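You operate a simulated robot arm through the tools that you are given. There is no shell and no other tool. Be economical: measure what you need, move in short steps, check, and stop when the job is done.

You are at the controls of a simulated robot arm. One attempt, no reset.

JOB
Zero the press counter, then cap the pipe in the slider.
Fine: the yellow button zeroes it, once; slider in, one stroke, so that the display ends at 1 pcs; draw the slider out, stand the pipe on the black tray, leave the press on. Set down upright: what you pick out.

It is judged by the outcome, as a careful person would: the job done as asked, and still so three seconds after it is handed in. It fails if anything else is knocked over, pushed out of place, dropped, spilled or broken. A push-on lid holds only when it is set on centred and level and pressed home; a screw cap is set on level and turned clockwise until tight.

ROBOT AND FRAMES
A 7-joint arm with a two-finger parallel gripper, fixed in place. Base frame: the origin is at the foot of the arm, x ahead of it, y to its left, z up; the work surface is at about z = 800. Units: mm, rad, N and s.
Its first joint turns from -2.897 to 2.897 rad. Payload 3.43 kg.
The TCP is the grasp point between the finger pads, 30 mm short of the fingertips. In the tool frame z runs along the fingers and y along their closing line. Largest opening 94 mm; finger width 28, thickness 10; the body of the gripper, 50 by 96 mm, starts 55 mm behind the TCP.
Orientation is that of the tool frame in the base frame, as a unit quaternion [w, x, y, z]. With the fingers straight down and closing along the base's y, the tool's x points along the base's -x, its y along +y and its z along -z.

CONTROLS
- The arm moves only by the tool servo_tool. Its argument "deltas" is one flat list of numbers, 7 for each row, row after row: the opening in per cent of the stroke, from 0 (shut) to 100 (fully open), then the shift along the tool's x, y, z in mm, then the turn, a rotation vector about the tool's x, y, z in rad. In form: [gripper, tx, ty, tz, ax, ay, az, gripper, tx, ty, tz, ax, ay, az, ...]. A call has 1 to 20 rows; each row shifts and turns the commanded pose from where the row before left it, along the tool's axes as they then stand. A row lasts 0.2 s, in which the tool goes at most 50 mm and 0.15 rad; a call with a longer step from one row to the next is refused whole, and so is a gripper value outside its range. Where a pose cannot be reached the arm comes as near as it can. A force on the tool above 60 N (or 10 N above the force at the start of the call, whichever is more), or a blocked arm, ends the call early, and 0.2 s more pass. The fingers move at their own pace (about 45 mm/s each) and stop on an object; they squeeze with about 40 N. The grip force told is the motor's: it shows also when the fingers shut on nothing. Time passes only in rows, and 0.2 s behind the last, so rows that do not move let the fingers close. The reply holds the time, the measured pose of the TCP, the force on the tool along the base axes, the opening and the grip force, in the units named above and with some noise, with the torque about the TCP (base axes, N m) and any sound that the robot's microphone picked up.
- Cameras (640 x 400 px; columns grow to the right, rows downward): "scene" is fixed at [218.8, 651.4, 1565.9]; the picture's right is [-0.24, -0.97, 0.00], its down [-0.80, 0.20, -0.57] and it looks along [0.55, -0.14, -0.82] (base axes); focal length 328 px, centre (320, 200). "wrist" rides on the gripper at [76, 14, -103] in the tool frame; the picture's right is [-0.18, 0.98, 0.00], its down [-0.75, -0.14, -0.64] and it looks along [-0.63, -0.12, 0.77] (tool axes); focal length 243 px, centre (320, 200). There is no depth. A picture from a camera that has moved, and an enlarged one, comes with that camera's place and axes in the base frame and with its lens.
- camera(camera): a new picture of that camera. No time passes.
- raise_lower(by): slides the trunk up (or, below 0, down) by that many mm; the arm rides with it, the base frame stays. It gives what a move gives, with no picture.
- close_up(camera, box): a new picture of the part [left, top, right, bottom] of that camera's present view, enlarged. No time passes.
- close_job(): hands the job in; it is judged then, once.

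Go step by step. Nothing tells you positions but the pictures and the camera data: compare them with the known pose of the tool, close in by small moves and look again before you grip or let go. The budget is 120 turns and 64 pictures, counting those below and the enlarged ones. Unless the task says otherwise, let go and move clear before handing in, and close with one line.

The tools are called after ">>>" as name(argument=value, ...) on one line, values as JSON. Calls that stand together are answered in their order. servo_tool: Moves the arm, as the interface text tells. Its arguments: {"type":"object","properties":{"deltas":{"type":"array","items":{"type":"number"}}},"required":["deltas"]} The other tools are called the same way: raise_lower (by) slides the trunk up or down; camera (camera) takes a picture; close_up (camera, box) takes an enlarged picture of a part of a camera's view; close_job () hands the job in.

At the start:

```text
t: 0.0
ee_pos: [541.8, 368.0, 1214.4]
ee_rot: [0.0, -0.001, 1.0, 0.0]
contact_force: [0.2, -0.7, 0.5]
moment: [0.0, -0.01, -0.03]
gripper_width: 94.0
grasp_force: 0.0
trunk travel left (down, up): [-325.0, 285.0]
```

scene: 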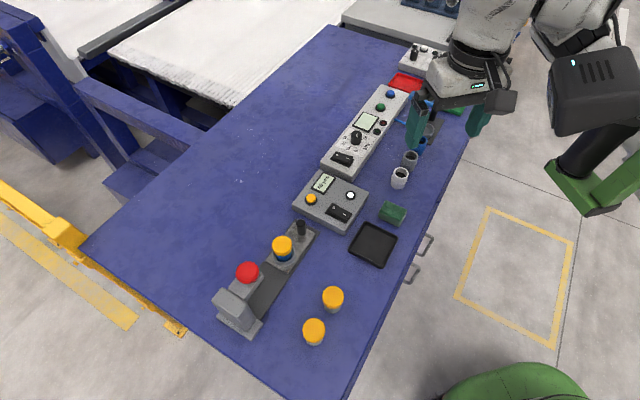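
wrist: 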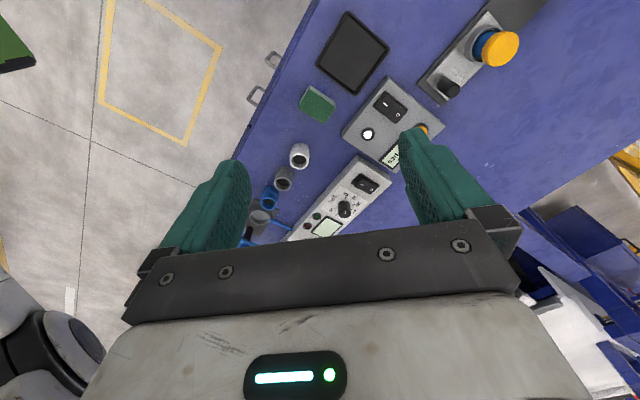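

I see a press unit (red knob, slider with a yellow-capped blue pipe and a black handle), a counter box with a yellow button, and a black tray. I'll look closer at each first.

>>> close_up(camera="scene", box=[200, 200, 340, 350])

>>> close_up(camera="scene", box=[280, 140, 420, 270])

```text
2.67 times, centred on (270, 275) of scene
camera zoom: at [218.8, 651.4, 1565.9], right [-0.24, -0.97, 0.0], down [-0.8, 0.2, -0.57], along [0.55, -0.14, -0.82], focal length 875 px, centre (453, 0)
```

zoom: 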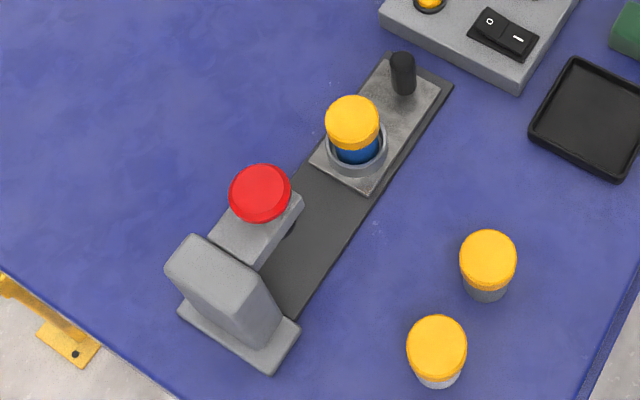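

```text
3.08 times, centred on (350, 205) of scene
camera zoom: at [218.8, 651.4, 1565.9], right [-0.24, -0.97, 0.0], down [-0.8, 0.2, -0.57], along [0.55, -0.14, -0.82], focal length 1010 px, centre (228, 185)
```

zoom: 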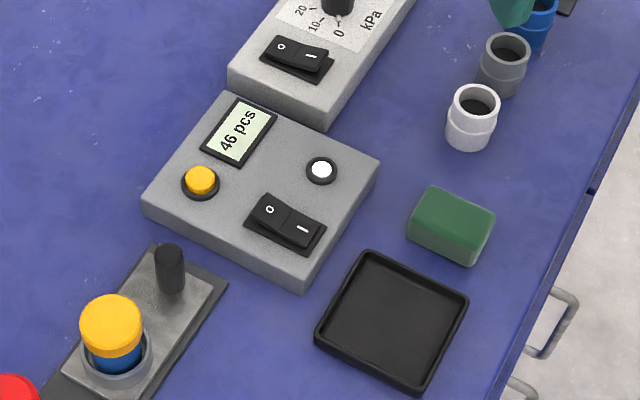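

I estimate the yellow button at about (708, 549, 850), the capped pipe at about (585, 648) and the tray at about (575, 416). I'll shut the gripper and move above the button for a close look.

>>> servo_tool(deltas=[0, -21, 22, 20, 0, 0, 0, 0, -21, 22, 20, 0, 0, 0, 0, -21, 22, 20, 0, 0, 0, 0, -21, 22, 25, 0, 0, 0, 0, -21, 22, 25, 0, 0, 0, 0, -21, 22, 30, 0, 0, 0, 0, -20, 24, 30, 0, 0, 0, 0, -20, 25, 30, 0, 0, 0, 0, 0, 0, 14, 0, 0, 0, 0, 0, 0, 0, 0, 0, 0])

>>> camera(camera="wrist")

>>> camera(camera="scene")

```text
t: 2.2
ee_pos: [706.8, 552.0, 1001.0]
ee_rot: [0.001, 0.0, 1.0, -0.001]
contact_force: [-0.2, 0.6, -0.1]
moment: [0.05, 0.0, 0.0]
gripper_width: 0.1
grasp_force: 32.7
trunk travel left (down, up): [-325.0, 285.0]
```

```text
59 pictures are left
camera wrist: at [631.1, 566.5, 1102.5], right [0.18, 0.98, 0.0], down [0.75, -0.14, 0.64], along [0.63, -0.12, -0.77], focal length 243 px, centre (320, 200)
```

wrist: 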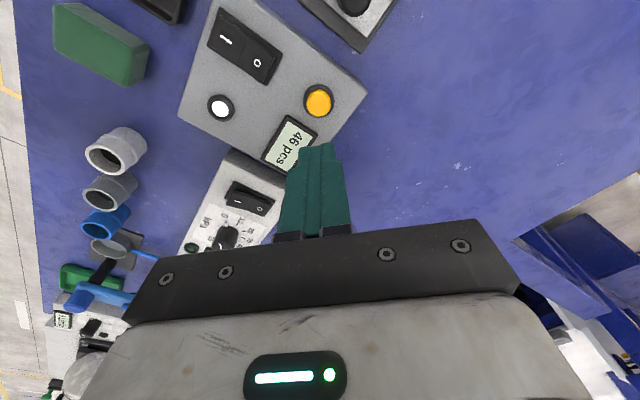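

```text
58 pictures are left
```

scene: 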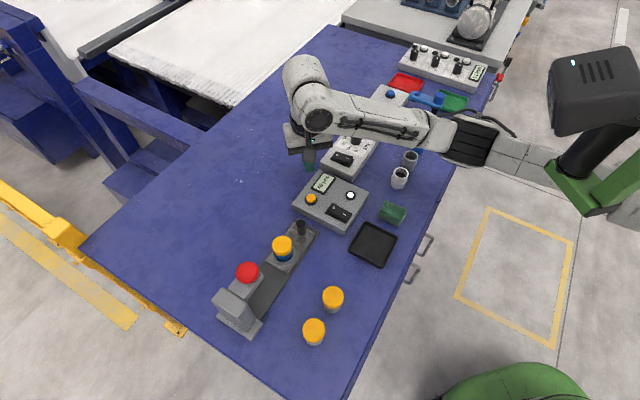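

The button lies at about (709.5, 550.5, 850) in both views. I'll go down to just above it.

>>> servo_tool(deltas=[0, -2.7, -1.5, 35, 0, 0, 0, 0, 0, 0, 35, 0, 0, 0, 0, 0, 0, 28, 0, 0, 0, 0, 0, 0, 10, 0, 0, 0, 0, 0, 0, 0, 0, 0, 0])

>>> camera(camera="wrist")

```text
t: 3.4
ee_pos: [710.1, 548.9, 892.1]
ee_rot: [-0.001, 0.0, 1.0, 0.0]
contact_force: [0.6, -0.5, 0.0]
moment: [0.01, -0.02, -0.04]
gripper_width: 0.0
grasp_force: 32.9
trunk travel left (down, up): [-325.0, 285.0]
```

```text
57 pictures are left
camera wrist: at [633.6, 561.9, 995.6], right [0.18, 0.98, 0.0], down [0.75, -0.14, 0.64], along [0.63, -0.12, -0.77], focal length 243 px, centre (320, 200)
```

wrist: 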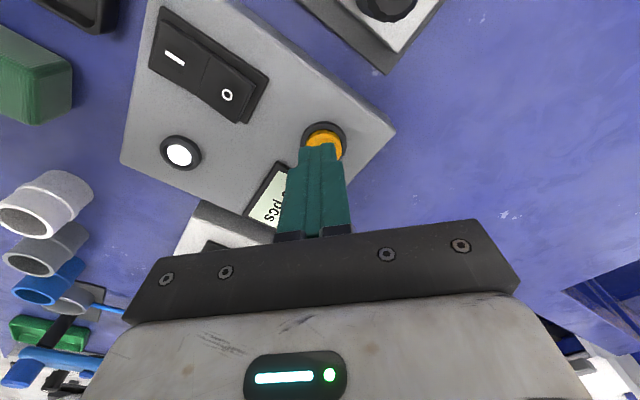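

The fingertips are over the button. I'll press in small steps and watch the force.

>>> servo_tool(deltas=[0, 0.6, 1.5, 4, 0, 0, 0, 0, 0, 0, 2, 0, 0, 0, 0, 0, 0, 2, 0, 0, 0, 0, 0, 0, 2, 0, 0, 0])

>>> close_up(camera="scene", box=[290, 160, 370, 210])

```text
t: 4.4
ee_pos: [709.1, 552.7, 881.1]
ee_rot: [0.0, -0.001, 1.0, 0.0]
contact_force: [0.2, -0.6, 0.3]
moment: [-0.02, 0.0, 0.0]
gripper_width: 0.0
grasp_force: 32.4
trunk travel left (down, up): [-325.0, 285.0]
```

```text
8.00 times, centred on (330, 185) of scene
camera zoom: at [218.8, 651.4, 1565.9], right [-0.24, -0.97, 0.0], down [-0.8, 0.2, -0.57], along [0.55, -0.14, -0.82], focal length 2626 px, centre (240, 320)
```

zoom: 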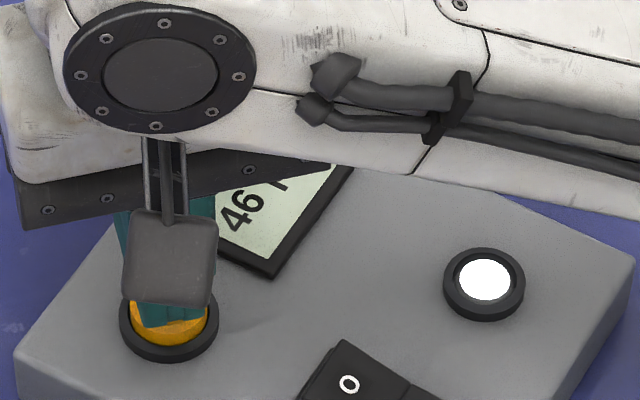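

>>> servo_tool(deltas=[0, 0, 0, 1.5, 0, 0, 0, 0, 0, 0, 1.5, 0, 0, 0])

>>> close_up(camera="scene", box=[290, 160, 370, 210])

```text
t: 5.0
ee_pos: [709.0, 550.4, 879.7]
ee_rot: [-0.001, 0.0, 1.0, 0.0]
contact_force: [0.1, 0.0, 0.4]
moment: [0.0, -0.02, 0.0]
gripper_width: 0.0
grasp_force: 33.0
trunk travel left (down, up): [-325.0, 285.0]
```

```text
8.00 times, centred on (330, 185) of scene
camera zoom: at [218.8, 651.4, 1565.9], right [-0.24, -0.97, 0.0], down [-0.8, 0.2, -0.57], along [0.55, -0.14, -0.82], focal length 2626 px, centre (240, 320)
```

zoom: 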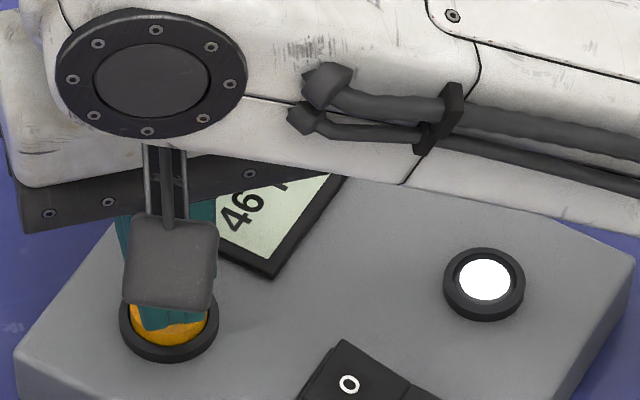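

No contact force yet; I'll keep going down slowly.

>>> servo_tool(deltas=[0, 0, 0, 1, 0, 0, 0, 0, 0, 0, 1, 0, 0, 0, 0, 0, 0, 1, 0, 0, 0])

>>> close_up(camera="scene", box=[290, 160, 370, 210])

```text
t: 5.8
ee_pos: [708.9, 550.9, 874.6]
ee_rot: [-0.001, 0.0, 1.0, 0.0]
contact_force: [-0.5, -0.3, -0.3]
moment: [0.04, 0.0, -0.04]
gripper_width: 0.3
grasp_force: 33.0
trunk travel left (down, up): [-325.0, 285.0]
```

```text
8.00 times, centred on (330, 185) of scene
camera zoom: at [218.8, 651.4, 1565.9], right [-0.24, -0.97, 0.0], down [-0.8, 0.2, -0.57], along [0.55, -0.14, -0.82], focal length 2626 px, centre (240, 320)
```

zoom: 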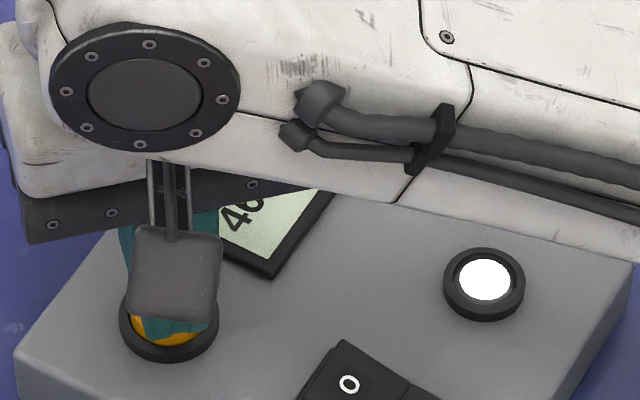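

>>> servo_tool(deltas=[0, 0, 0, 1, 0, 0, 0, 0, 0, 0, 1, 0, 0, 0, 0, 0, 0, 1, 0, 0, 0])

>>> close_up(camera="scene", box=[290, 160, 370, 210])

```text
t: 6.6
ee_pos: [709.5, 550.4, 872.9]
ee_rot: [0.001, 0.0, 1.0, 0.0]
contact_force: [-0.4, -0.1, 0.0]
moment: [0.0, 0.04, 0.04]
gripper_width: 0.1
grasp_force: 33.2
trunk travel left (down, up): [-325.0, 285.0]
```

```text
8.00 times, centred on (330, 185) of scene
camera zoom: at [218.8, 651.4, 1565.9], right [-0.24, -0.97, 0.0], down [-0.8, 0.2, -0.57], along [0.55, -0.14, -0.82], focal length 2626 px, centre (240, 320)
```

zoom: 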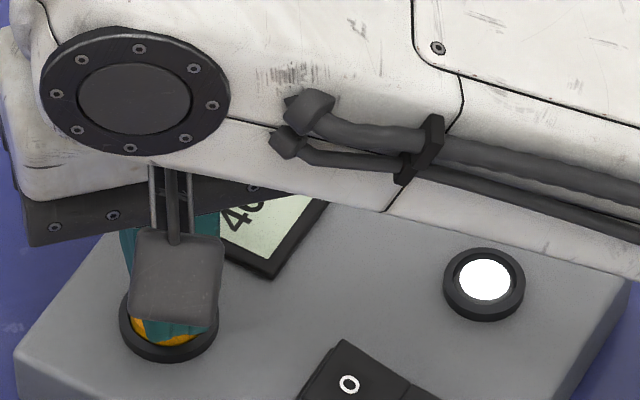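

>>> servo_tool(deltas=[0, -2, 0, 1, 0, 0, 0, 0, 0, 0, 1, 0, 0, 0, 0, 0, 0, 1, 0, 0, 0])

>>> close_up(camera="scene", box=[290, 160, 370, 210])

```text
t: 7.4
ee_pos: [712.3, 551.6, 868.2]
ee_rot: [0.001, -0.002, 1.0, 0.0]
contact_force: [-0.7, -1.0, 2.5]
moment: [0.01, 0.04, -0.01]
gripper_width: 0.0
grasp_force: 33.0
trunk travel left (down, up): [-325.0, 285.0]
heard: click
```

```text
8.00 times, centred on (330, 185) of scene
camera zoom: at [218.8, 651.4, 1565.9], right [-0.24, -0.97, 0.0], down [-0.8, 0.2, -0.57], along [0.55, -0.14, -0.82], focal length 2626 px, centre (240, 320)
```

zoom: 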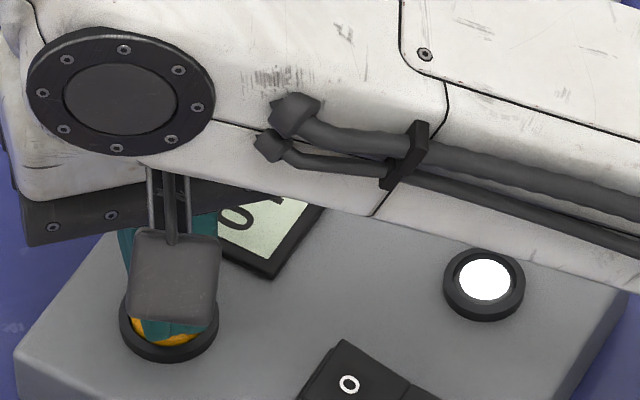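

Click: the counter reads 0. I'll lift off and go look at the slider and press.

>>> servo_tool(deltas=[0, 0, 0, -20, 0, 0, 0, 0, 0, 0, -45, 0, 0, 0, 0, 0, 0, -45, 0, 0, 0, 0, 0, 0, -45, 0, 0, 0, 0, 35, 10, -20, 0, 0, 0, 0, 40, 10, 0, 0, 0, 0, 0, 40, 10, 0, 0, 0, 0, 0, 35, 10, 0, 0, 0, 0, 0, 0, 0, 0, 0, 0, 0])

>>> camera(camera="wrist")

>>> camera(camera="scene")

```text
t: 9.4
ee_pos: [572.8, 588.8, 1042.0]
ee_rot: [-0.003, 0.007, 1.0, -0.002]
contact_force: [0.7, 0.8, 0.4]
moment: [-0.01, 0.04, 0.01]
gripper_width: 0.0
grasp_force: 33.0
trunk travel left (down, up): [-325.0, 285.0]
```

```text
51 pictures are left
camera wrist: at [497.3, 603.8, 1143.6], right [0.2, 0.98, -0.01], down [0.76, -0.15, 0.64], along [0.63, -0.13, -0.77], focal length 243 px, centre (320, 200)
```

wrist: 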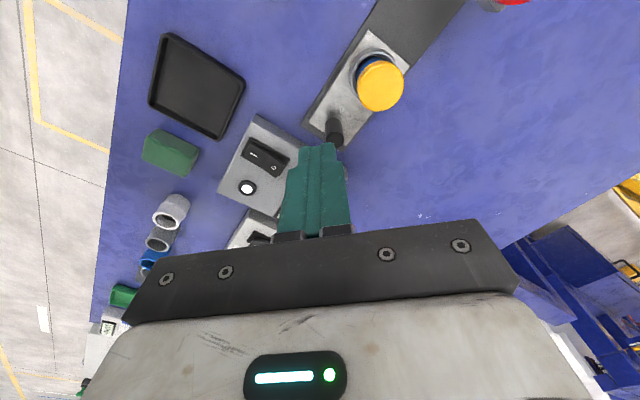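

```text
50 pictures are left
```

scene: 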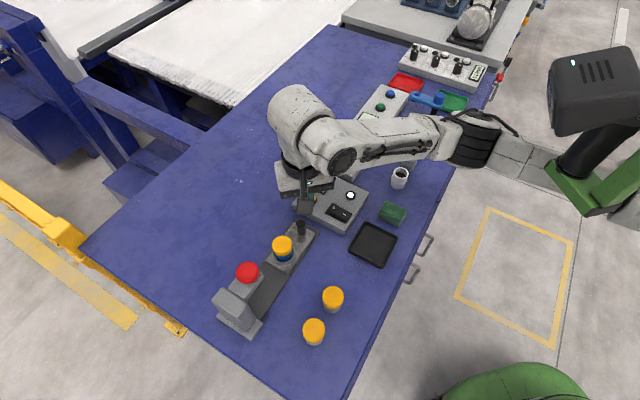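

Next I need the press geometry. I'll move back for a view of the slider, handle and press head.

>>> servo_tool(deltas=[0, 30, 8, -10, 0, 0, 0, 0, 30, 8, -10, 0, 0, 0, 0, 30, 8, -10, 0, 0, 0, 0, 20, 6, 0, 0, 0, 0, 0, 0, 0, 0, 0, 0, 0])

>>> camera(camera="wrist")

>>> close_up(camera="wrist", box=[300, 0, 540, 150])

```text
t: 10.3
ee_pos: [559.3, 581.6, 1029.1]
ee_rot: [-0.028, 0.081, 0.996, -0.03]
contact_force: [0.5, -0.9, 0.8]
moment: [-0.01, 0.0, 0.02]
gripper_width: 0.1
grasp_force: 32.9
trunk travel left (down, up): [-325.0, 285.0]
stopped in row 4: the arm was blocked; the commanded pose is now the measured one
```

```text
49 pictures are left
camera wrist: at [492.7, 613.1, 1134.4], right [0.34, 0.94, -0.07], down [0.76, -0.22, 0.61], along [0.55, -0.26, -0.79], focal length 243 px, centre (320, 200)
```

wrist: 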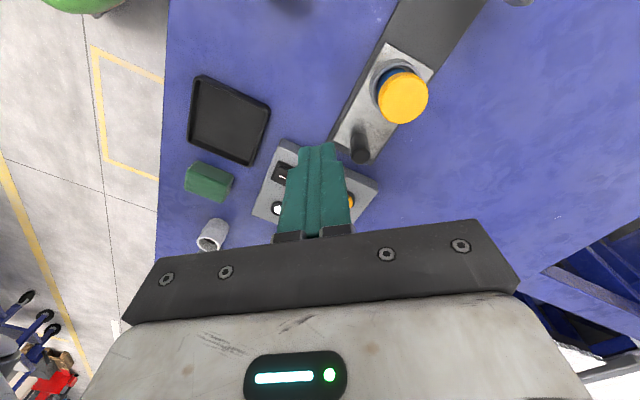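

```text
2.67 times, centred on (420, 75) of wrist
camera zoom: at [492.7, 613.1, 1134.4], right [0.34, 0.94, -0.07], down [0.76, -0.22, 0.61], along [0.55, -0.26, -0.79], focal length 647 px, centre (53, 533)
```

zoom: 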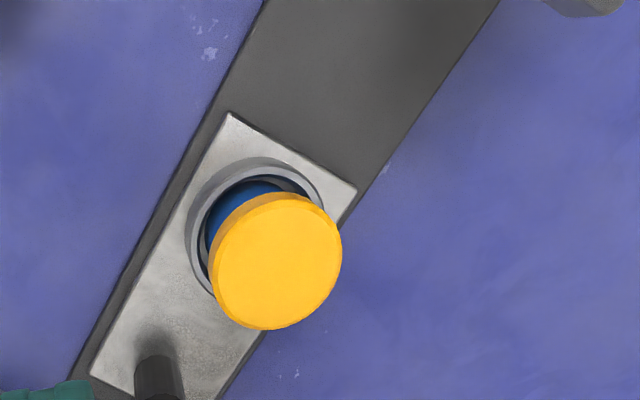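

The arm was blocked. I'll look at how it stands.

>>> camera(camera="scene")

```text
47 pictures are left
```

scene: 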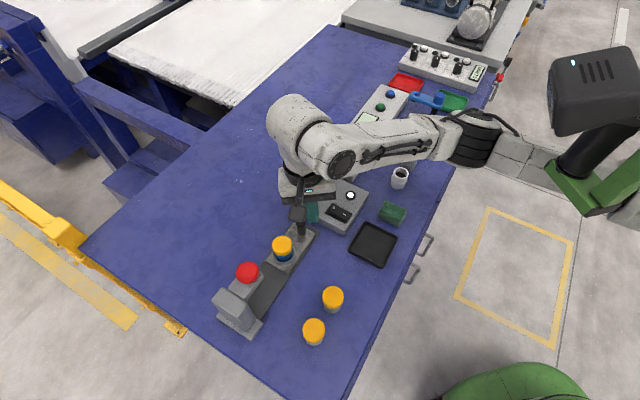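

Probably a wrist joint limit. I'll level the tool and yaw it counter-clockwise to see if it becomes free.

>>> servo_tool(deltas=[0, 0, 0, 0, -0.032, -0.026, -0.12, 0, 0, 0, 0, -0.032, -0.025, -0.12, 0, 0, 0, 0, 0, 0, -0.14, 0, 0, 0, 0, 0, 0, -0.14, 0, 0, 0, 0, 0, 0, 0])

```text
t: 11.5
ee_pos: [556.8, 582.7, 1031.7]
ee_rot: [-0.003, -0.18, 0.984, 0.004]
contact_force: [0.9, -0.3, -0.2]
moment: [-0.01, 0.03, -0.01]
gripper_width: 0.0
grasp_force: 33.1
trunk travel left (down, up): [-325.0, 285.0]
```

That works. I'll turn further to 225°, so the closing line lies along the rail, and shift along it for a side view of the press.

>>> servo_tool(deltas=[0, 0, 0, -10, 0, 0, -0.14, 0, 0, 0, -10, 0, 0, -0.14, 0, 0, 0, -10, 0, 0, -0.144, 0, -10, 20, 0, 0, 0, 0, 0, -15, 20, 0, 0, 0, 0, 0, -10, 20, 0, 0, 0, 0, 0, 0, 0, 0, 0, 0, 0])

>>> camera(camera="wrist")

```text
t: 12.8
ee_pos: [661.0, 575.6, 1028.6]
ee_rot: [-0.026, -0.29, 0.957, -0.005]
contact_force: [-0.1, -1.2, 0.1]
moment: [0.02, -0.03, -0.02]
gripper_width: 0.0
grasp_force: 33.3
trunk travel left (down, up): [-325.0, 285.0]
stopped in row 6: the arm was blocked; the commanded pose is now the measured one
```

```text
46 pictures are left
camera wrist: at [595.1, 547.6, 1135.9], right [-0.39, 0.92, 0.0], down [0.73, 0.32, 0.6], along [0.55, 0.23, -0.8], focal length 243 px, centre (320, 200)
```

wrist: 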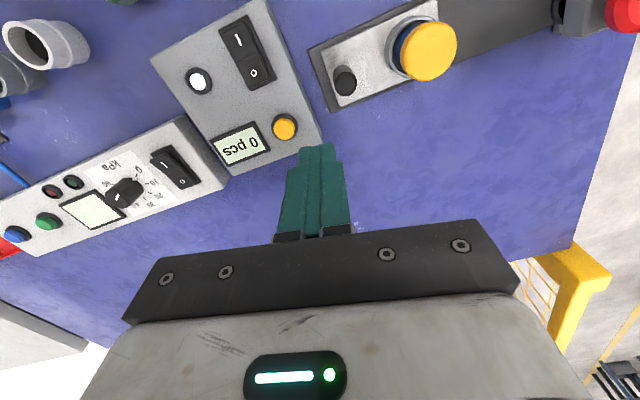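

>>> camera(camera="scene")

```text
45 pictures are left
```

scene: 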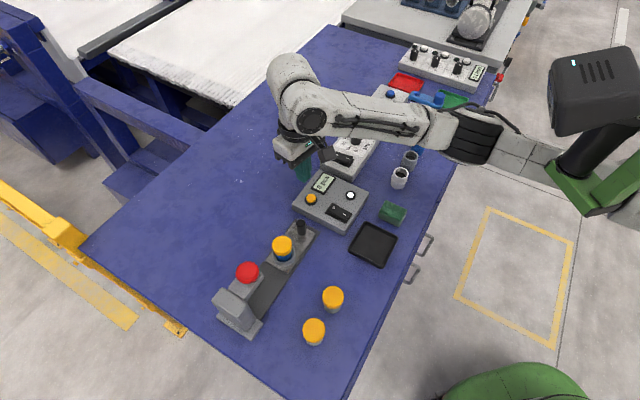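

The arm seems to dislike the higher poses here. I'll level the tool, go lower and then move toward the slider in small steps.

>>> servo_tool(deltas=[0, 0, 0, 20, 0.005, -0.053, 0, 0, 0, 0, 25, 0, 0, 0, 0, 0, 0, 25, 0, 0, 0, 0, 9, 14, 0, 0, 0, 0, 0, 9, 14, 0, 0, 0, 0, 0, 9, 14, 0, 0, 0, 0, 0, 9, 14, 0, 0, 0, 0, 0, 0, 0, 0, 0, 0, 0])

>>> camera(camera="wrist")

```text
t: 14.6
ee_pos: [596.5, 602.7, 960.4]
ee_rot: [0.002, -0.291, 0.957, 0.0]
contact_force: [-0.6, 0.3, 0.0]
moment: [0.01, -0.03, 0.03]
gripper_width: 0.0
grasp_force: 32.8
trunk travel left (down, up): [-325.0, 285.0]
```

```text
44 pictures are left
camera wrist: at [525.8, 571.5, 1061.9], right [-0.39, 0.92, 0.0], down [0.7, 0.3, 0.64], along [0.59, 0.25, -0.77], focal length 243 px, centre (320, 200)
```

wrist: 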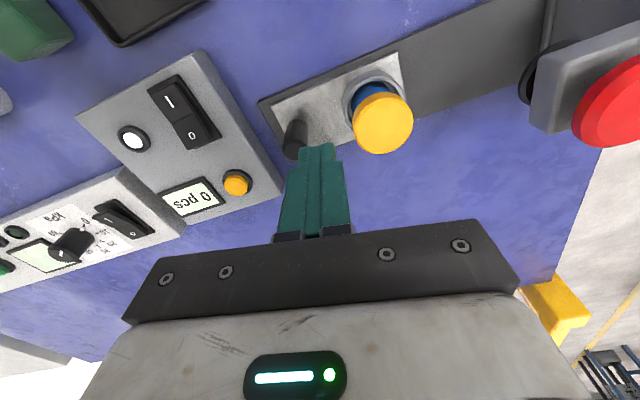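

Geometry so far: handle about (631, 592, top 868), cap about (579, 649), red knob about (501, 729, 940), rail at about 134°. I'll open slightly, align the closing line with the rail and hover over the handle.

>>> servo_tool(deltas=[45, 0, 0, 0, 0, 0, -0.09, 45, 0, 0, 0, 0, 0, -0.09, 45, -9, -16, 0, 0, 0, 0, 45, -8.4, -15.7, 0, 0, 0, 0, 45, 0, 0, 15, 0, 0, 0, 45, 0, 0, 15, 0, 0, 0, 45, 0, 0, 0, 0, 0, 0])

>>> camera(camera="wrist")

>>> close_up(camera="scene", box=[210, 190, 370, 290])

```text
t: 16.2
ee_pos: [632.1, 592.2, 929.3]
ee_rot: [0.0, -0.376, 0.927, 0.0]
contact_force: [-0.5, -0.4, -0.2]
moment: [0.01, 0.01, 0.01]
gripper_width: 42.4
grasp_force: 0.0
trunk travel left (down, up): [-325.0, 285.0]
```

```text
43 pictures are left
camera wrist: at [568.0, 548.4, 1031.4], right [-0.55, 0.83, 0.0], down [0.64, 0.42, 0.64], along [0.54, 0.36, -0.77], focal length 243 px, centre (320, 200)
```

wrist: 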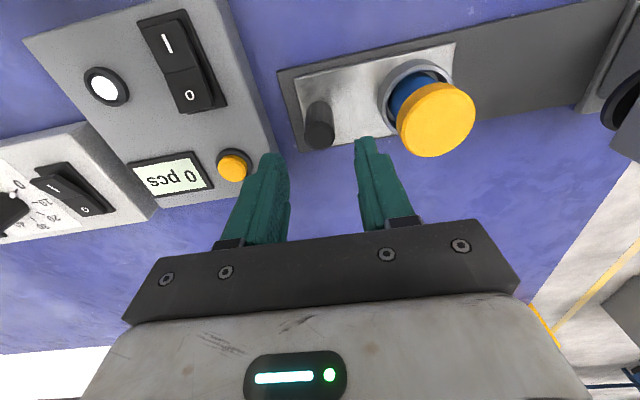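

```text
4.00 times, centred on (290, 240) of scene
camera zoom: at [218.8, 651.4, 1565.9], right [-0.24, -0.97, 0.0], down [-0.8, 0.2, -0.57], along [0.55, -0.14, -0.82], focal length 1313 px, centre (440, 40)
```

zoom: 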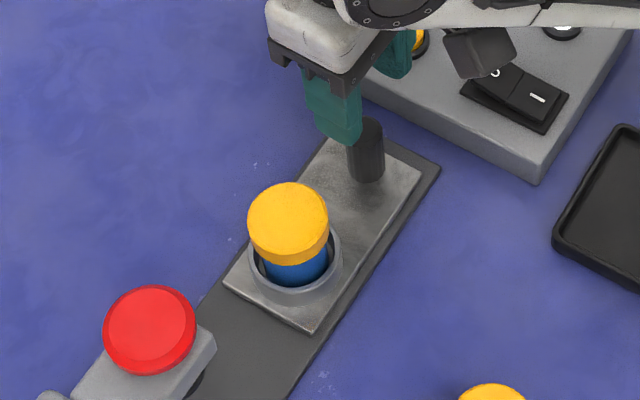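

The handle is at about (635.5, 593, top 865). I'll centre over it, go down and grip it.

>>> servo_tool(deltas=[45, -3.2, -1.7, 10, 0, 0, 0, 45, 0, 0, 20, 0, 0, 0, 45, 0, 0, 20, 0, 0, 0, 45, 0, 0, 15, 0, 0, 0, 45, 0, 0, 7, 0, 0, 0, 45, 0, 0, 0, 0, 0, 0])

>>> camera(camera="wrist")

```text
t: 17.6
ee_pos: [635.0, 595.3, 858.9]
ee_rot: [0.0, -0.376, 0.927, 0.001]
contact_force: [-0.1, -0.4, -0.7]
moment: [0.0, -0.02, 0.01]
gripper_width: 42.4
grasp_force: 0.0
trunk travel left (down, up): [-325.0, 285.0]
```

```text
41 pictures are left
camera wrist: at [570.7, 551.0, 961.5], right [-0.55, 0.83, 0.0], down [0.64, 0.42, 0.64], along [0.54, 0.36, -0.77], focal length 243 px, centre (320, 200)
```

wrist: 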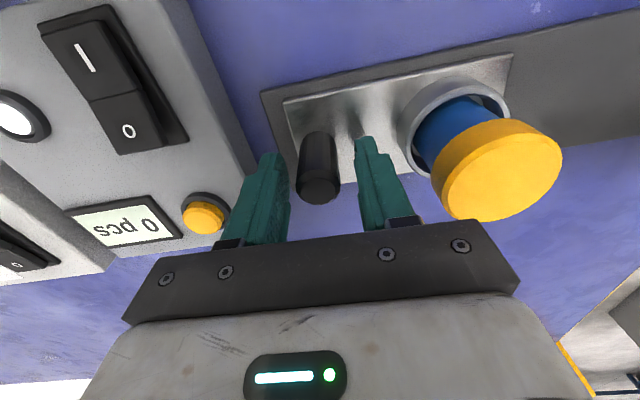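

The handle sits between the fingers. Gripping.

>>> servo_tool(deltas=[0, 0, 0, 0, 0, 0, 0, 0, 0, 0, 0, 0, 0, 0, 0, 0, 0, 0, 0, 0, 0, 0, 0, 0, 0, 0, 0, 0])

```text
t: 18.6
ee_pos: [635.1, 593.6, 859.8]
ee_rot: [0.001, -0.376, 0.926, 0.0]
contact_force: [0.2, 0.6, -0.9]
moment: [-0.55, 0.15, -0.12]
gripper_width: 24.1
grasp_force: 45.1
trunk travel left (down, up): [-325.0, 285.0]
```

Gripped (24 mm handle). I'll push the slider along the rail gently.

>>> servo_tool(deltas=[0, 0, 2, 0, 0, 0, 0, 0, 0, 4, 0, 0, 0, 0, 0, 0, 6, 0, 0, 0, 0, 0, 0, 6, 0, 0, 0, 0, 0, 0, 6, 0, 0, 0, 0, 0, 0, 6, 0, 0, 0, 0, 0, 0, 6, 0, 0, 0, 0, 0, 0, 4, 0, 0, 0, 0])

>>> camera(camera="wrist")

```text
t: 20.4
ee_pos: [607.9, 622.4, 859.5]
ee_rot: [0.002, -0.376, 0.927, 0.0]
contact_force: [-3.2, -1.4, 17.4]
moment: [-0.64, -0.47, -0.35]
gripper_width: 23.8
grasp_force: 45.1
trunk travel left (down, up): [-325.0, 285.0]
```

```text
40 pictures are left
camera wrist: at [542.7, 578.6, 961.3], right [-0.55, 0.83, 0.0], down [0.64, 0.42, 0.65], along [0.54, 0.36, -0.76], focal length 243 px, centre (320, 200)
```

wrist: 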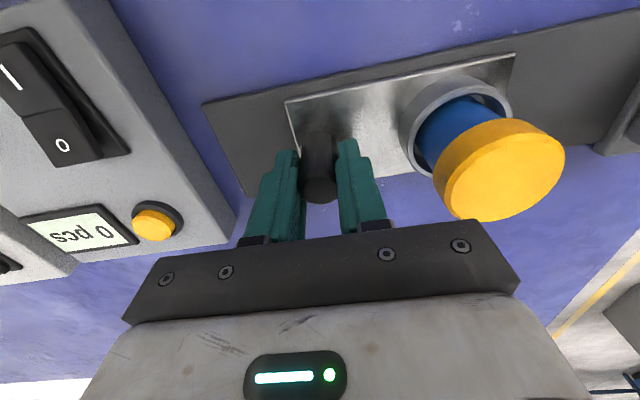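

The slider moves with the cap still seated. Continuing.

>>> servo_tool(deltas=[0, 0, 3, 0, 0, 0, 0, 0, 0, 5, 0, 0, 0, 0, 0, 0, 6, 0, 0, 0, 0, 0, 0, 6, 0, 0, 0, 0, 0, 0, 6, 0, 0, 0, 0, 0, 0, 6, 0, 0, 0, 0, 0, 0, 4, 0, 0, 0, 0, 0, 0, 2, 0, 0, 0, 0])

>>> camera(camera="wrist")

>>> close_up(camera="scene", box=[200, 200, 360, 350])

```text
t: 22.2
ee_pos: [579.9, 649.7, 859.2]
ee_rot: [0.0, -0.376, 0.927, 0.0]
contact_force: [-8.5, -8.9, 21.7]
moment: [-0.95, 0.17, 0.03]
gripper_width: 23.8
grasp_force: 44.8
trunk travel left (down, up): [-325.0, 285.0]
```

```text
39 pictures are left
camera wrist: at [516.1, 605.6, 961.4], right [-0.55, 0.83, 0.0], down [0.64, 0.42, 0.64], along [0.54, 0.36, -0.77], focal length 243 px, centre (320, 200)
```

wrist: 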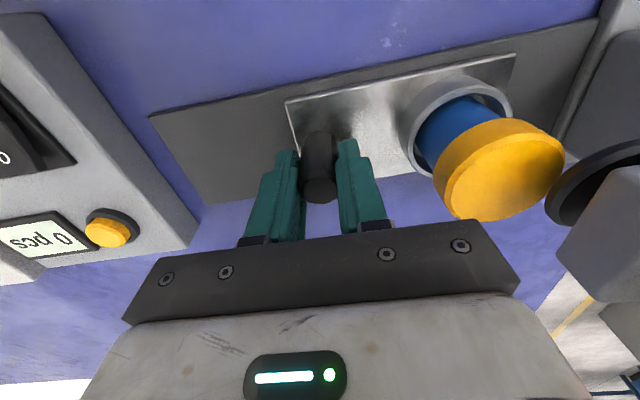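

```text
2.67 times, centred on (280, 275) of scene
camera zoom: at [218.8, 651.4, 1565.9], right [-0.24, -0.97, 0.0], down [-0.8, 0.2, -0.57], along [0.55, -0.14, -0.82], focal length 875 px, centre (427, 0)
```

zoom: 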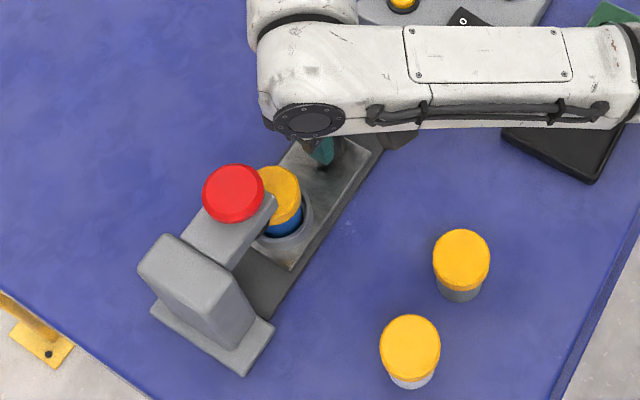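

The cap clears the ram. There is a small side load, so I'll correct a little and keep going to the stop.

>>> servo_tool(deltas=[0, 0.5, 3, -0.5, 0, 0, 0, 0, 0.5, 5, -0.5, 0, 0, 0, 0, 0.3, 6, 0, 0, 0, 0, 0, 0.3, 6, 0, 0, 0, 0, 0, 0.2, 4, 0, 0, 0, 0, 0, 0.1, 3, 0, 0, 0, 0, 0, 0, 0, 0, 0, 0, 0])

>>> camera(camera="wrist")

```text
t: 23.8
ee_pos: [561.0, 667.5, 858.6]
ee_rot: [0.001, -0.377, 0.926, 0.0]
contact_force: [-0.1, 2.4, 6.6]
moment: [-0.09, -0.95, -0.29]
gripper_width: 23.8
grasp_force: 45.5
trunk travel left (down, up): [-325.0, 285.0]
```

```text
37 pictures are left
camera wrist: at [496.8, 624.7, 961.2], right [-0.55, 0.83, 0.0], down [0.64, 0.42, 0.64], along [0.54, 0.36, -0.76], focal length 243 px, centre (320, 200)
```

wrist: 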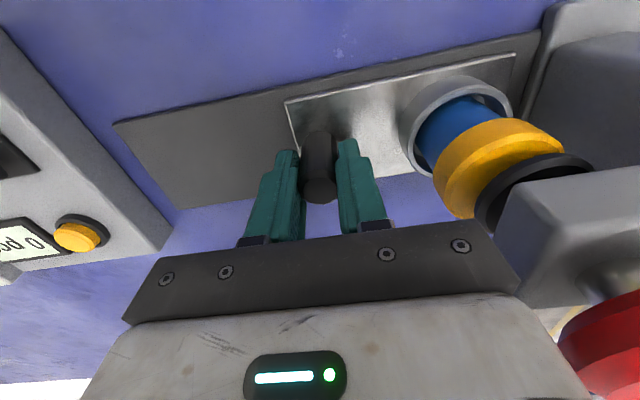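

About 8 mm remain by my estimate. I'll ease in by 2 mm steps and watch for the stop.

>>> servo_tool(deltas=[0, 0, 2, 0, 0, 0, 0, 0, 0, 2, 0, 0, 0, 0, 0, 0, 1, 0, 0, 0, 0, 0, 0, 0, 0, 0, 0, 0])

>>> camera(camera="wrist")

>>> close_up(camera="scene", box=[210, 230, 330, 320])

```text
t: 24.8
ee_pos: [558.4, 671.5, 860.1]
ee_rot: [0.001, -0.376, 0.927, 0.0]
contact_force: [-2.0, -0.8, 7.5]
moment: [-0.02, -0.82, 0.19]
gripper_width: 23.6
grasp_force: 44.9
trunk travel left (down, up): [-325.0, 285.0]
```

```text
36 pictures are left
camera wrist: at [493.7, 628.0, 961.3], right [-0.55, 0.83, 0.0], down [0.64, 0.42, 0.64], along [0.54, 0.36, -0.77], focal length 243 px, centre (320, 200)
```

wrist: 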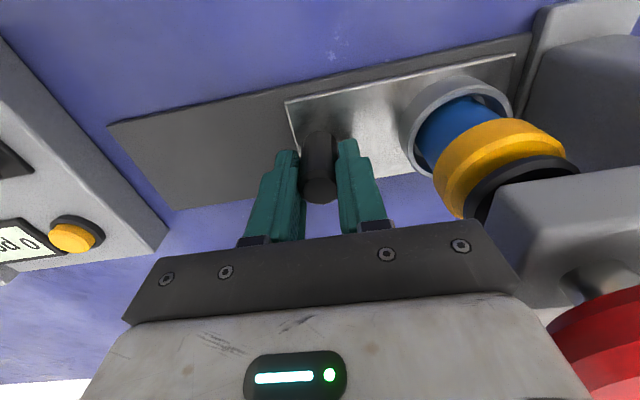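

```text
4.44 times, centred on (270, 275) of scene
camera zoom: at [218.8, 651.4, 1565.9], right [-0.24, -0.97, 0.0], down [-0.8, 0.2, -0.57], along [0.55, -0.14, -0.82], focal length 1459 px, centre (542, -133)
```

zoom: 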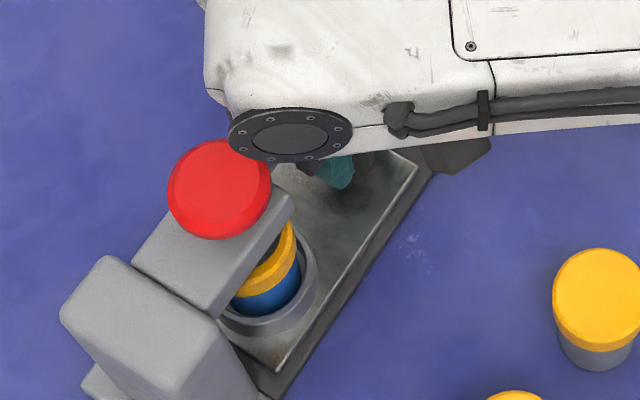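

>>> servo_tool(deltas=[0, 0, 1.5, 0, 0, 0, 0, 0, 0, 1.5, 0, 0, 0, 0, 0, 0, 1, 0, 0, 0, 0, 0, 0, 0, 0, 0, 0, 0])

>>> camera(camera="wrist")

```text
t: 25.8
ee_pos: [557.1, 671.0, 859.0]
ee_rot: [0.001, -0.374, 0.927, -0.002]
contact_force: [13.6, -14.9, 3.7]
moment: [0.92, -0.01, -0.06]
gripper_width: 24.0
grasp_force: 45.1
trunk travel left (down, up): [-325.0, 285.0]
```

```text
34 pictures are left
camera wrist: at [493.3, 628.6, 961.3], right [-0.55, 0.84, 0.0], down [0.64, 0.42, 0.64], along [0.54, 0.35, -0.77], focal length 243 px, centre (320, 200)
```

wrist: 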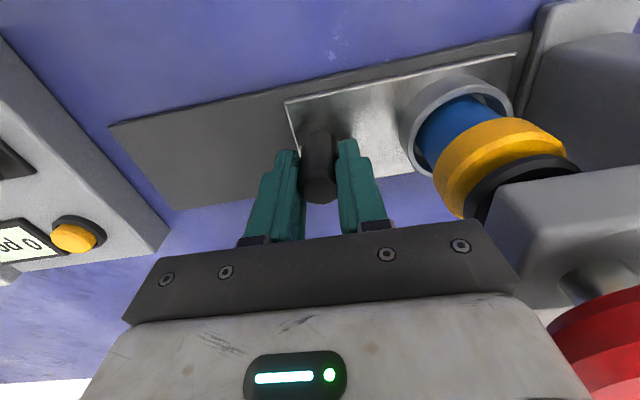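

The contact moment suggests the gripper body is touching the press head, not that the slider has reached its stop. I'll let go, back off, and push with shut fingers from the outer side of the handle instead.

>>> servo_tool(deltas=[0, 0, -2.5, 0, 0, 0, 0, 55, 0, 0, 0, 0, 0, 0, 55, 0, 0, 0, 0, 0, 0, 55, 0, -8, 0, 0, 0, 0, 55, 0, 0, -15, 0, 0, 0, 55, 0, 0, -20, 0, 0, 0, 55, 0, 0, -20, 0, 0, 0, 0, 0, -10, 0, 0, 0, 0, 0, 0, -13, 0, 0, 0, 0, 0, 0, 0, 0, 0, 0, 0, 0, 0, 0, 0, 0, 0, 0])

>>> camera(camera="wrist")

>>> close_up(camera="scene", box=[210, 230, 330, 320])

```text
t: 28.2
ee_pos: [577.8, 650.3, 916.8]
ee_rot: [0.001, -0.376, 0.927, 0.0]
contact_force: [0.1, 0.9, -0.2]
moment: [0.0, 0.01, 0.01]
gripper_width: 0.1
grasp_force: 31.4
trunk travel left (down, up): [-325.0, 285.0]
```

```text
33 pictures are left
camera wrist: at [514.1, 605.4, 1017.1], right [-0.55, 0.83, 0.0], down [0.64, 0.42, 0.64], along [0.54, 0.36, -0.77], focal length 243 px, centre (320, 200)
```

wrist: 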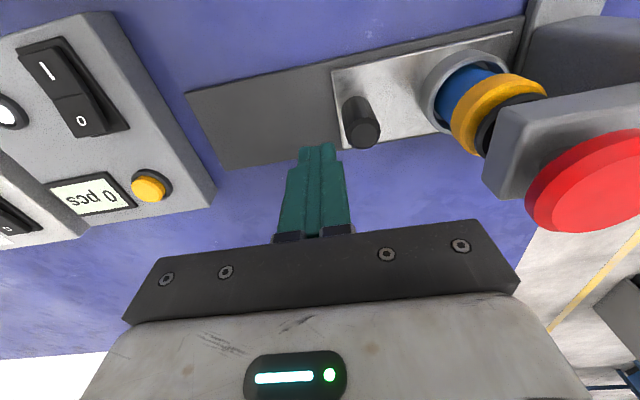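

```text
4.44 times, centred on (270, 275) of scene
camera zoom: at [218.8, 651.4, 1565.9], right [-0.24, -0.97, 0.0], down [-0.8, 0.2, -0.57], along [0.55, -0.14, -0.82], focal length 1459 px, centre (542, -133)
```

zoom: 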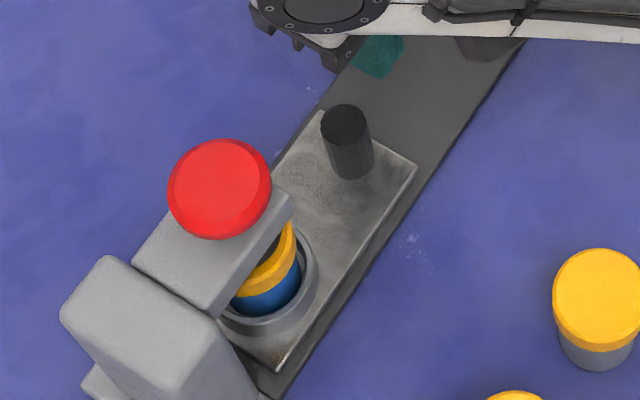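

Clear view: the slider is nearly in. I'll lower the shut fingers behind the handle and push until the stop.

>>> servo_tool(deltas=[0, 0, 0, 20, 0, 0, 0, 0, 0, 0, 20, 0, 0, 0, 0, 0, 0, 20, 0, 0, 0, 0, 0, 0, 0, 0, 0, 0, 0, 0, 2, 0, 0, 0, 0, 0, 0, 2, 0, 0, 0, 0, 0, 0, 1.5, 0, 0, 0, 0, 0, 0, 1.5, 0, 0, 0, 0, 0, 0, 0, 0, 0, 0, 0])

>>> servo_tool(deltas=[0, 0, 1.5, 0, 0, 0, 0, 0, 0, 1.5, 0, 0, 0, 0, 0, 0, 0, 0, 0, 0, 0])

>>> camera(camera="wrist")

```text
t: 30.2
ee_pos: [575.5, 652.4, 855.0]
ee_rot: [0.0, -0.374, 0.927, -0.002]
contact_force: [7.0, -20.6, 3.6]
moment: [0.11, 0.05, 0.1]
gripper_width: 0.0
grasp_force: 33.1
trunk travel left (down, up): [-325.0, 285.0]
```

```text
t: 31.0
ee_pos: [575.1, 653.1, 854.8]
ee_rot: [0.001, -0.373, 0.928, -0.004]
contact_force: [22.0, -45.1, 6.7]
moment: [0.21, 0.16, 0.16]
gripper_width: 0.0
grasp_force: 33.3
trunk travel left (down, up): [-325.0, 285.0]
```

```text
31 pictures are left
camera wrist: at [510.7, 610.9, 957.2], right [-0.55, 0.84, -0.01], down [0.64, 0.42, 0.64], along [0.54, 0.35, -0.77], focal length 243 px, centre (320, 200)
```

wrist: 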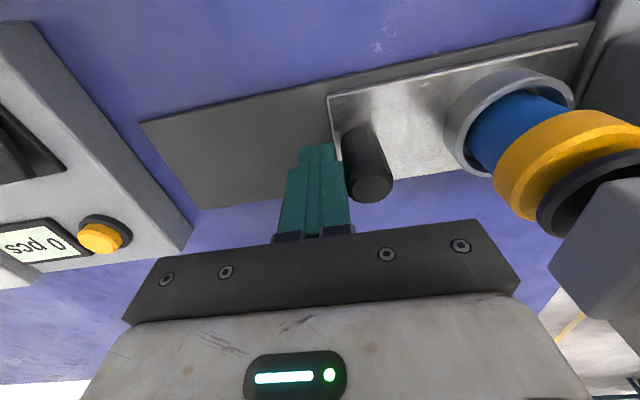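

The slider is firmly at its stop (50 N, no movement). I'll back off, rise and move over the red knob.

>>> servo_tool(deltas=[0, 0, -6, 0, 0, 0, 0, 0, 0, -6, -10, 0, 0, 0, 0, 0, 0, -30, 0, 0, 0, 0, 0, 0, -40, 0, 0, 0, 0, 0, 0, -40, 0, 0, 0, 0, 0, 0, -25, 0, 0, 0, 0, 0, 30, 0, 0, 0, 0, 0, 0, 30, 0, 0, 0, 0, 0, 0, 15, 0, 0, 0, 0, 0, 0, 0, 0, 0, 0, 0])

>>> camera(camera="wrist")

```text
t: 32.9
ee_pos: [549.1, 652.6, 904.9]
ee_rot: [-0.046, -0.367, 0.928, -0.044]
contact_force: [-0.6, 0.1, -0.4]
moment: [-0.02, 0.0, 0.03]
gripper_width: 0.1
grasp_force: 33.2
out of reach, approached as far as the arm can: row 8, 9
trunk travel left (down, up): [-325.0, 285.0]
stopped in row 9: the arm was blocked; the commanded pose is now the measured one
```

```text
30 pictures are left
camera wrist: at [489.2, 622.5, 1014.1], right [-0.54, 0.84, -0.07], down [0.68, 0.48, 0.56], along [0.5, 0.25, -0.83], focal length 243 px, centre (320, 200)
```

wrist: 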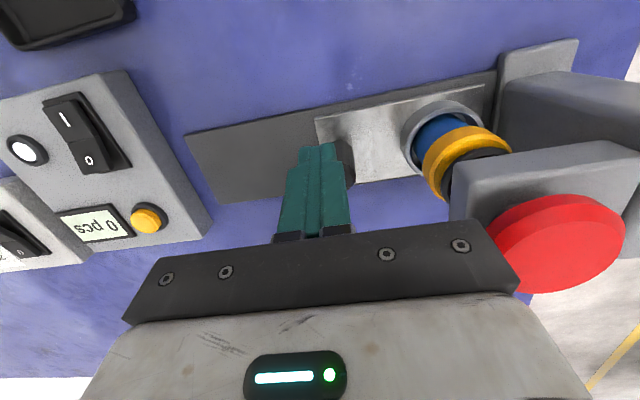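

The arm is running out of reach upward, so raising the trunk should help. The arm rides up with it, away from everything.

>>> raise_lower(by=130)

```text
t: 34.5
ee_pos: [549.1, 652.3, 1034.2]
ee_rot: [-0.045, -0.367, 0.928, -0.043]
contact_force: [0.6, 0.6, -0.1]
moment: [-0.02, 0.04, 0.01]
gripper_width: 0.0
grasp_force: 33.0
trunk travel left (down, up): [-455.0, 155.0]
```

>>> servo_tool(deltas=[0, 0, 0, 0, -0.047, -0.115, 0, 0, 0, 0, 0, 0, 0, 0, 0, -6, 25, 0, 0, 0, 0, 0, -6, 25, 0, 0, 0, 0, 0, -7, 25, 0, 0, 0, 0, 0, 0, 13, 0, 0, 0, 0, 0, 0, 0, 0, 0, 0, 0])

>>> camera(camera="wrist")

>>> camera(camera="scene")

```text
t: 36.1
ee_pos: [508.4, 693.7, 1027.2]
ee_rot: [0.0, -0.375, 0.927, 0.006]
contact_force: [0.1, 0.3, 0.1]
moment: [0.0, -0.02, 0.02]
gripper_width: 0.0
grasp_force: 33.2
out of reach, approached as far as the arm can: row 1, 4, 5, 6
trunk travel left (down, up): [-455.0, 155.0]
```

```text
29 pictures are left
camera wrist: at [445.1, 650.1, 1129.2], right [-0.55, 0.84, 0.01], down [0.64, 0.41, 0.64], along [0.53, 0.36, -0.76], focal length 243 px, centre (320, 200)
```

wrist: 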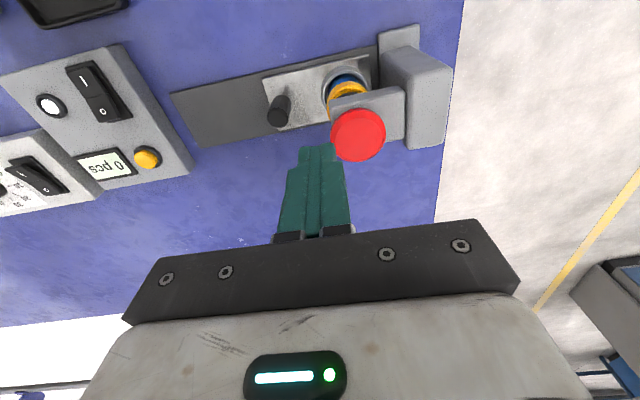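

```text
28 pictures are left
```

scene: 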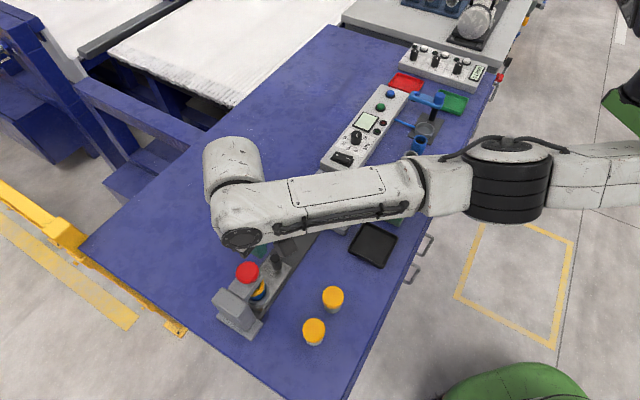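

Lower positions relative to the trunk reach further round, so I'll raise the trunk more and then come down over the knob.

>>> raise_lower(by=145)

>>> servo_tool(deltas=[0, 0, 0, 30, 0, 0, 0, 0, 0, 0, 35, 0, 0, 0, 0, 0, 0, 35, 0, 0, 0, 0, 0, 0, 35, 0, 0, 0, 0, 0, 0, 0, 0, 0, 0])

```text
t: 37.8
ee_pos: [505.8, 696.0, 1172.9]
ee_rot: [0.001, -0.378, 0.926, 0.005]
contact_force: [-0.4, -0.2, 0.2]
moment: [-0.02, -0.02, -0.01]
gripper_width: 0.0
grasp_force: 33.1
trunk travel left (down, up): [-600.0, 10.0]
```

```text
t: 39.0
ee_pos: [500.6, 684.1, 1047.6]
ee_rot: [0.007, -0.378, 0.926, 0.012]
contact_force: [0.3, -0.4, 0.1]
moment: [0.01, -0.01, 0.0]
gripper_width: 0.0
grasp_force: 33.3
out of reach, approached as far as the arm can: row 2, 4
trunk travel left (down, up): [-600.0, 10.0]
```

I'll test whether a different yaw frees the arm at the commanded point above the knob.

>>> servo_tool(deltas=[0, 0, 0, 0, 0, 0, 0.14, 0, 0, 0, 0, 0, 0, 0.14, 0, 0, 0, 0, 0, 0, 0.14, 0, 0, 0, 0, 0, 0, 0])

```text
t: 40.0
ee_pos: [502.1, 684.3, 1046.7]
ee_rot: [0.004, -0.176, 0.984, 0.012]
contact_force: [-0.7, -0.9, -0.5]
moment: [0.02, 0.01, -0.01]
gripper_width: 0.0
grasp_force: 33.2
trunk travel left (down, up): [-600.0, 10.0]
```

>>> servo_tool(deltas=[0, -5, 14, 0, 0, 0, 0, 0, -5, 14, 0, 0, 0, 0, 0, -4.7, 14.5, 0, 0, 0, 0, 0, 0, 0, 0, 0, 0, 0])

>>> camera(camera="scene")

```text
t: 41.0
ee_pos: [494.0, 688.0, 1049.9]
ee_rot: [0.003, -0.178, 0.984, 0.012]
contact_force: [-0.6, -0.3, 0.0]
moment: [0.0, 0.02, -0.02]
gripper_width: 0.0
grasp_force: 32.8
out of reach, approached as far as the arm can: row 1, 2, 3
trunk travel left (down, up): [-600.0, 10.0]
```

```text
27 pictures are left
```

scene: 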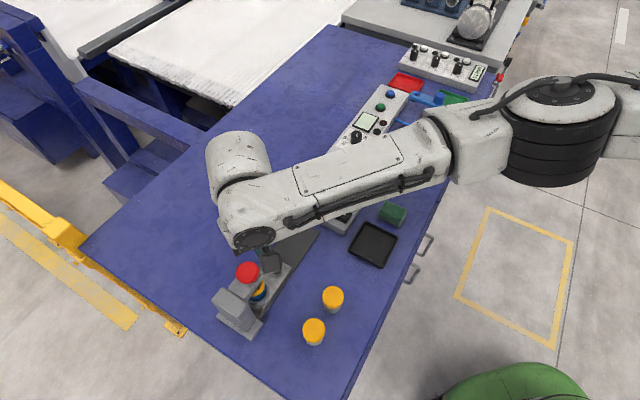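

The reach limit seems radial here, and tilting the tool outward should gain what's missing. I'll first get the arm to a better height relative to the trunk.

>>> servo_tool(deltas=[0, 4, 0, -33, 0, 0, 0, 0, 4, 0, -33, 0, 0, 0, 0, 4, 0, -34, 0, 0, 0, 0, 0, 0, 0, 0, 0, 0])

>>> raise_lower(by=-110)

>>> servo_tool(deltas=[0, 0, 0, 0, -0.071, -0.102, 0, 0, 0, 0, 0, -0.071, -0.102, 0, 0, 0, 0, 0, 0, 0, 0])

```text
t: 42.0
ee_pos: [481.7, 692.9, 1103.6]
ee_rot: [0.005, -0.191, 0.981, 0.024]
contact_force: [0.6, -1.2, -0.5]
moment: [0.01, 0.01, -0.01]
gripper_width: 0.1
grasp_force: 33.1
out of reach, approached as far as the arm can: row 2, 3
trunk travel left (down, up): [-600.0, 10.0]
```

```text
t: 43.5
ee_pos: [481.6, 693.9, 995.3]
ee_rot: [0.005, -0.191, 0.981, 0.023]
contact_force: [-0.3, -0.5, -0.3]
moment: [0.0, 0.01, -0.03]
gripper_width: 0.1
grasp_force: 33.5
trunk travel left (down, up): [-490.0, 120.0]
```

```text
t: 44.2
ee_pos: [482.1, 693.7, 994.5]
ee_rot: [0.006, -0.19, 0.981, 0.023]
contact_force: [-0.6, 0.0, 0.0]
moment: [-0.01, -0.03, -0.01]
gripper_width: 0.0
grasp_force: 32.9
out of reach, approached as far as the arm can: row 1, 2
trunk travel left (down, up): [-490.0, 120.0]
```

The arm seems stuck in a poor posture at this azimuth. I'll retract radially, let the elbow re-fold, and approach again.

>>> servo_tool(deltas=[0, 33, -22, 0, 0, 0, 0, 0, 33, -22, 0, 0.042, 0.02, 0, 0, 33, -22, 0, 0, 0, 0, 0, 33, -22, 0, 0, 0, 0, 0, 33, -23, 0, 0, 0, 0, 0, 33, -23, 0, 0, 0, 0, 0, 0, 0, 0, 0, 0, 0])

>>> camera(camera="scene")

```text
t: 45.9
ee_pos: [476.1, 684.2, 995.0]
ee_rot: [-0.001, -0.191, 0.982, 0.001]
contact_force: [-0.2, 0.4, 0.0]
moment: [0.02, 0.0, 0.0]
gripper_width: 0.1
grasp_force: 32.7
out of reach, approached as far as the arm can: row 1, 2, 3, 4, 5, 6
trunk travel left (down, up): [-490.0, 120.0]
```

```text
26 pictures are left
```

scene: 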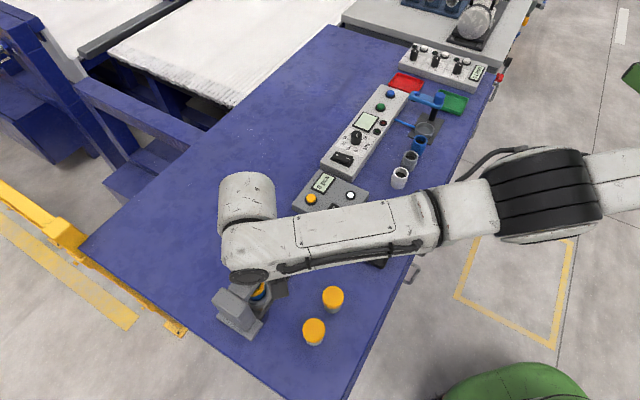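

Now it won't move inward either; likely the arm is stretched straight from a high shoulder. I'll test an upward move, which should un-stretch it.

>>> servo_tool(deltas=[0, 0, 0, -20, 0, 0, 0, 0, 0, 0, -20, 0, 0, 0, 0, 0, 0, -20, 0, 0, 0, 0, 0, 0, 0, 0, 0, 0])

```text
t: 46.9
ee_pos: [478.5, 683.1, 1055.8]
ee_rot: [0.0, -0.19, 0.982, 0.001]
contact_force: [-0.2, -0.4, -0.3]
moment: [0.01, 0.01, 0.01]
gripper_width: 0.1
grasp_force: 33.2
out of reach, approached as far as the arm can: row 1, 2
trunk travel left (down, up): [-490.0, 120.0]
```

>>> servo_tool(deltas=[0, 8, -6, -10, 0, 0, 0, 0, 8, -6, -10, 0, 0, 0, 0, 8, -6, -10, 0, 0, 0, 0, 8, -6, -10, 0, 0, 0, 0, 0, 0, 0, 0, 0, 0])

```text
t: 48.0
ee_pos: [457.7, 648.6, 1094.7]
ee_rot: [0.0, -0.191, 0.982, 0.001]
contact_force: [1.1, -0.7, -1.0]
moment: [0.03, -0.02, 0.02]
gripper_width: 0.0
grasp_force: 33.0
trunk travel left (down, up): [-490.0, 120.0]
```

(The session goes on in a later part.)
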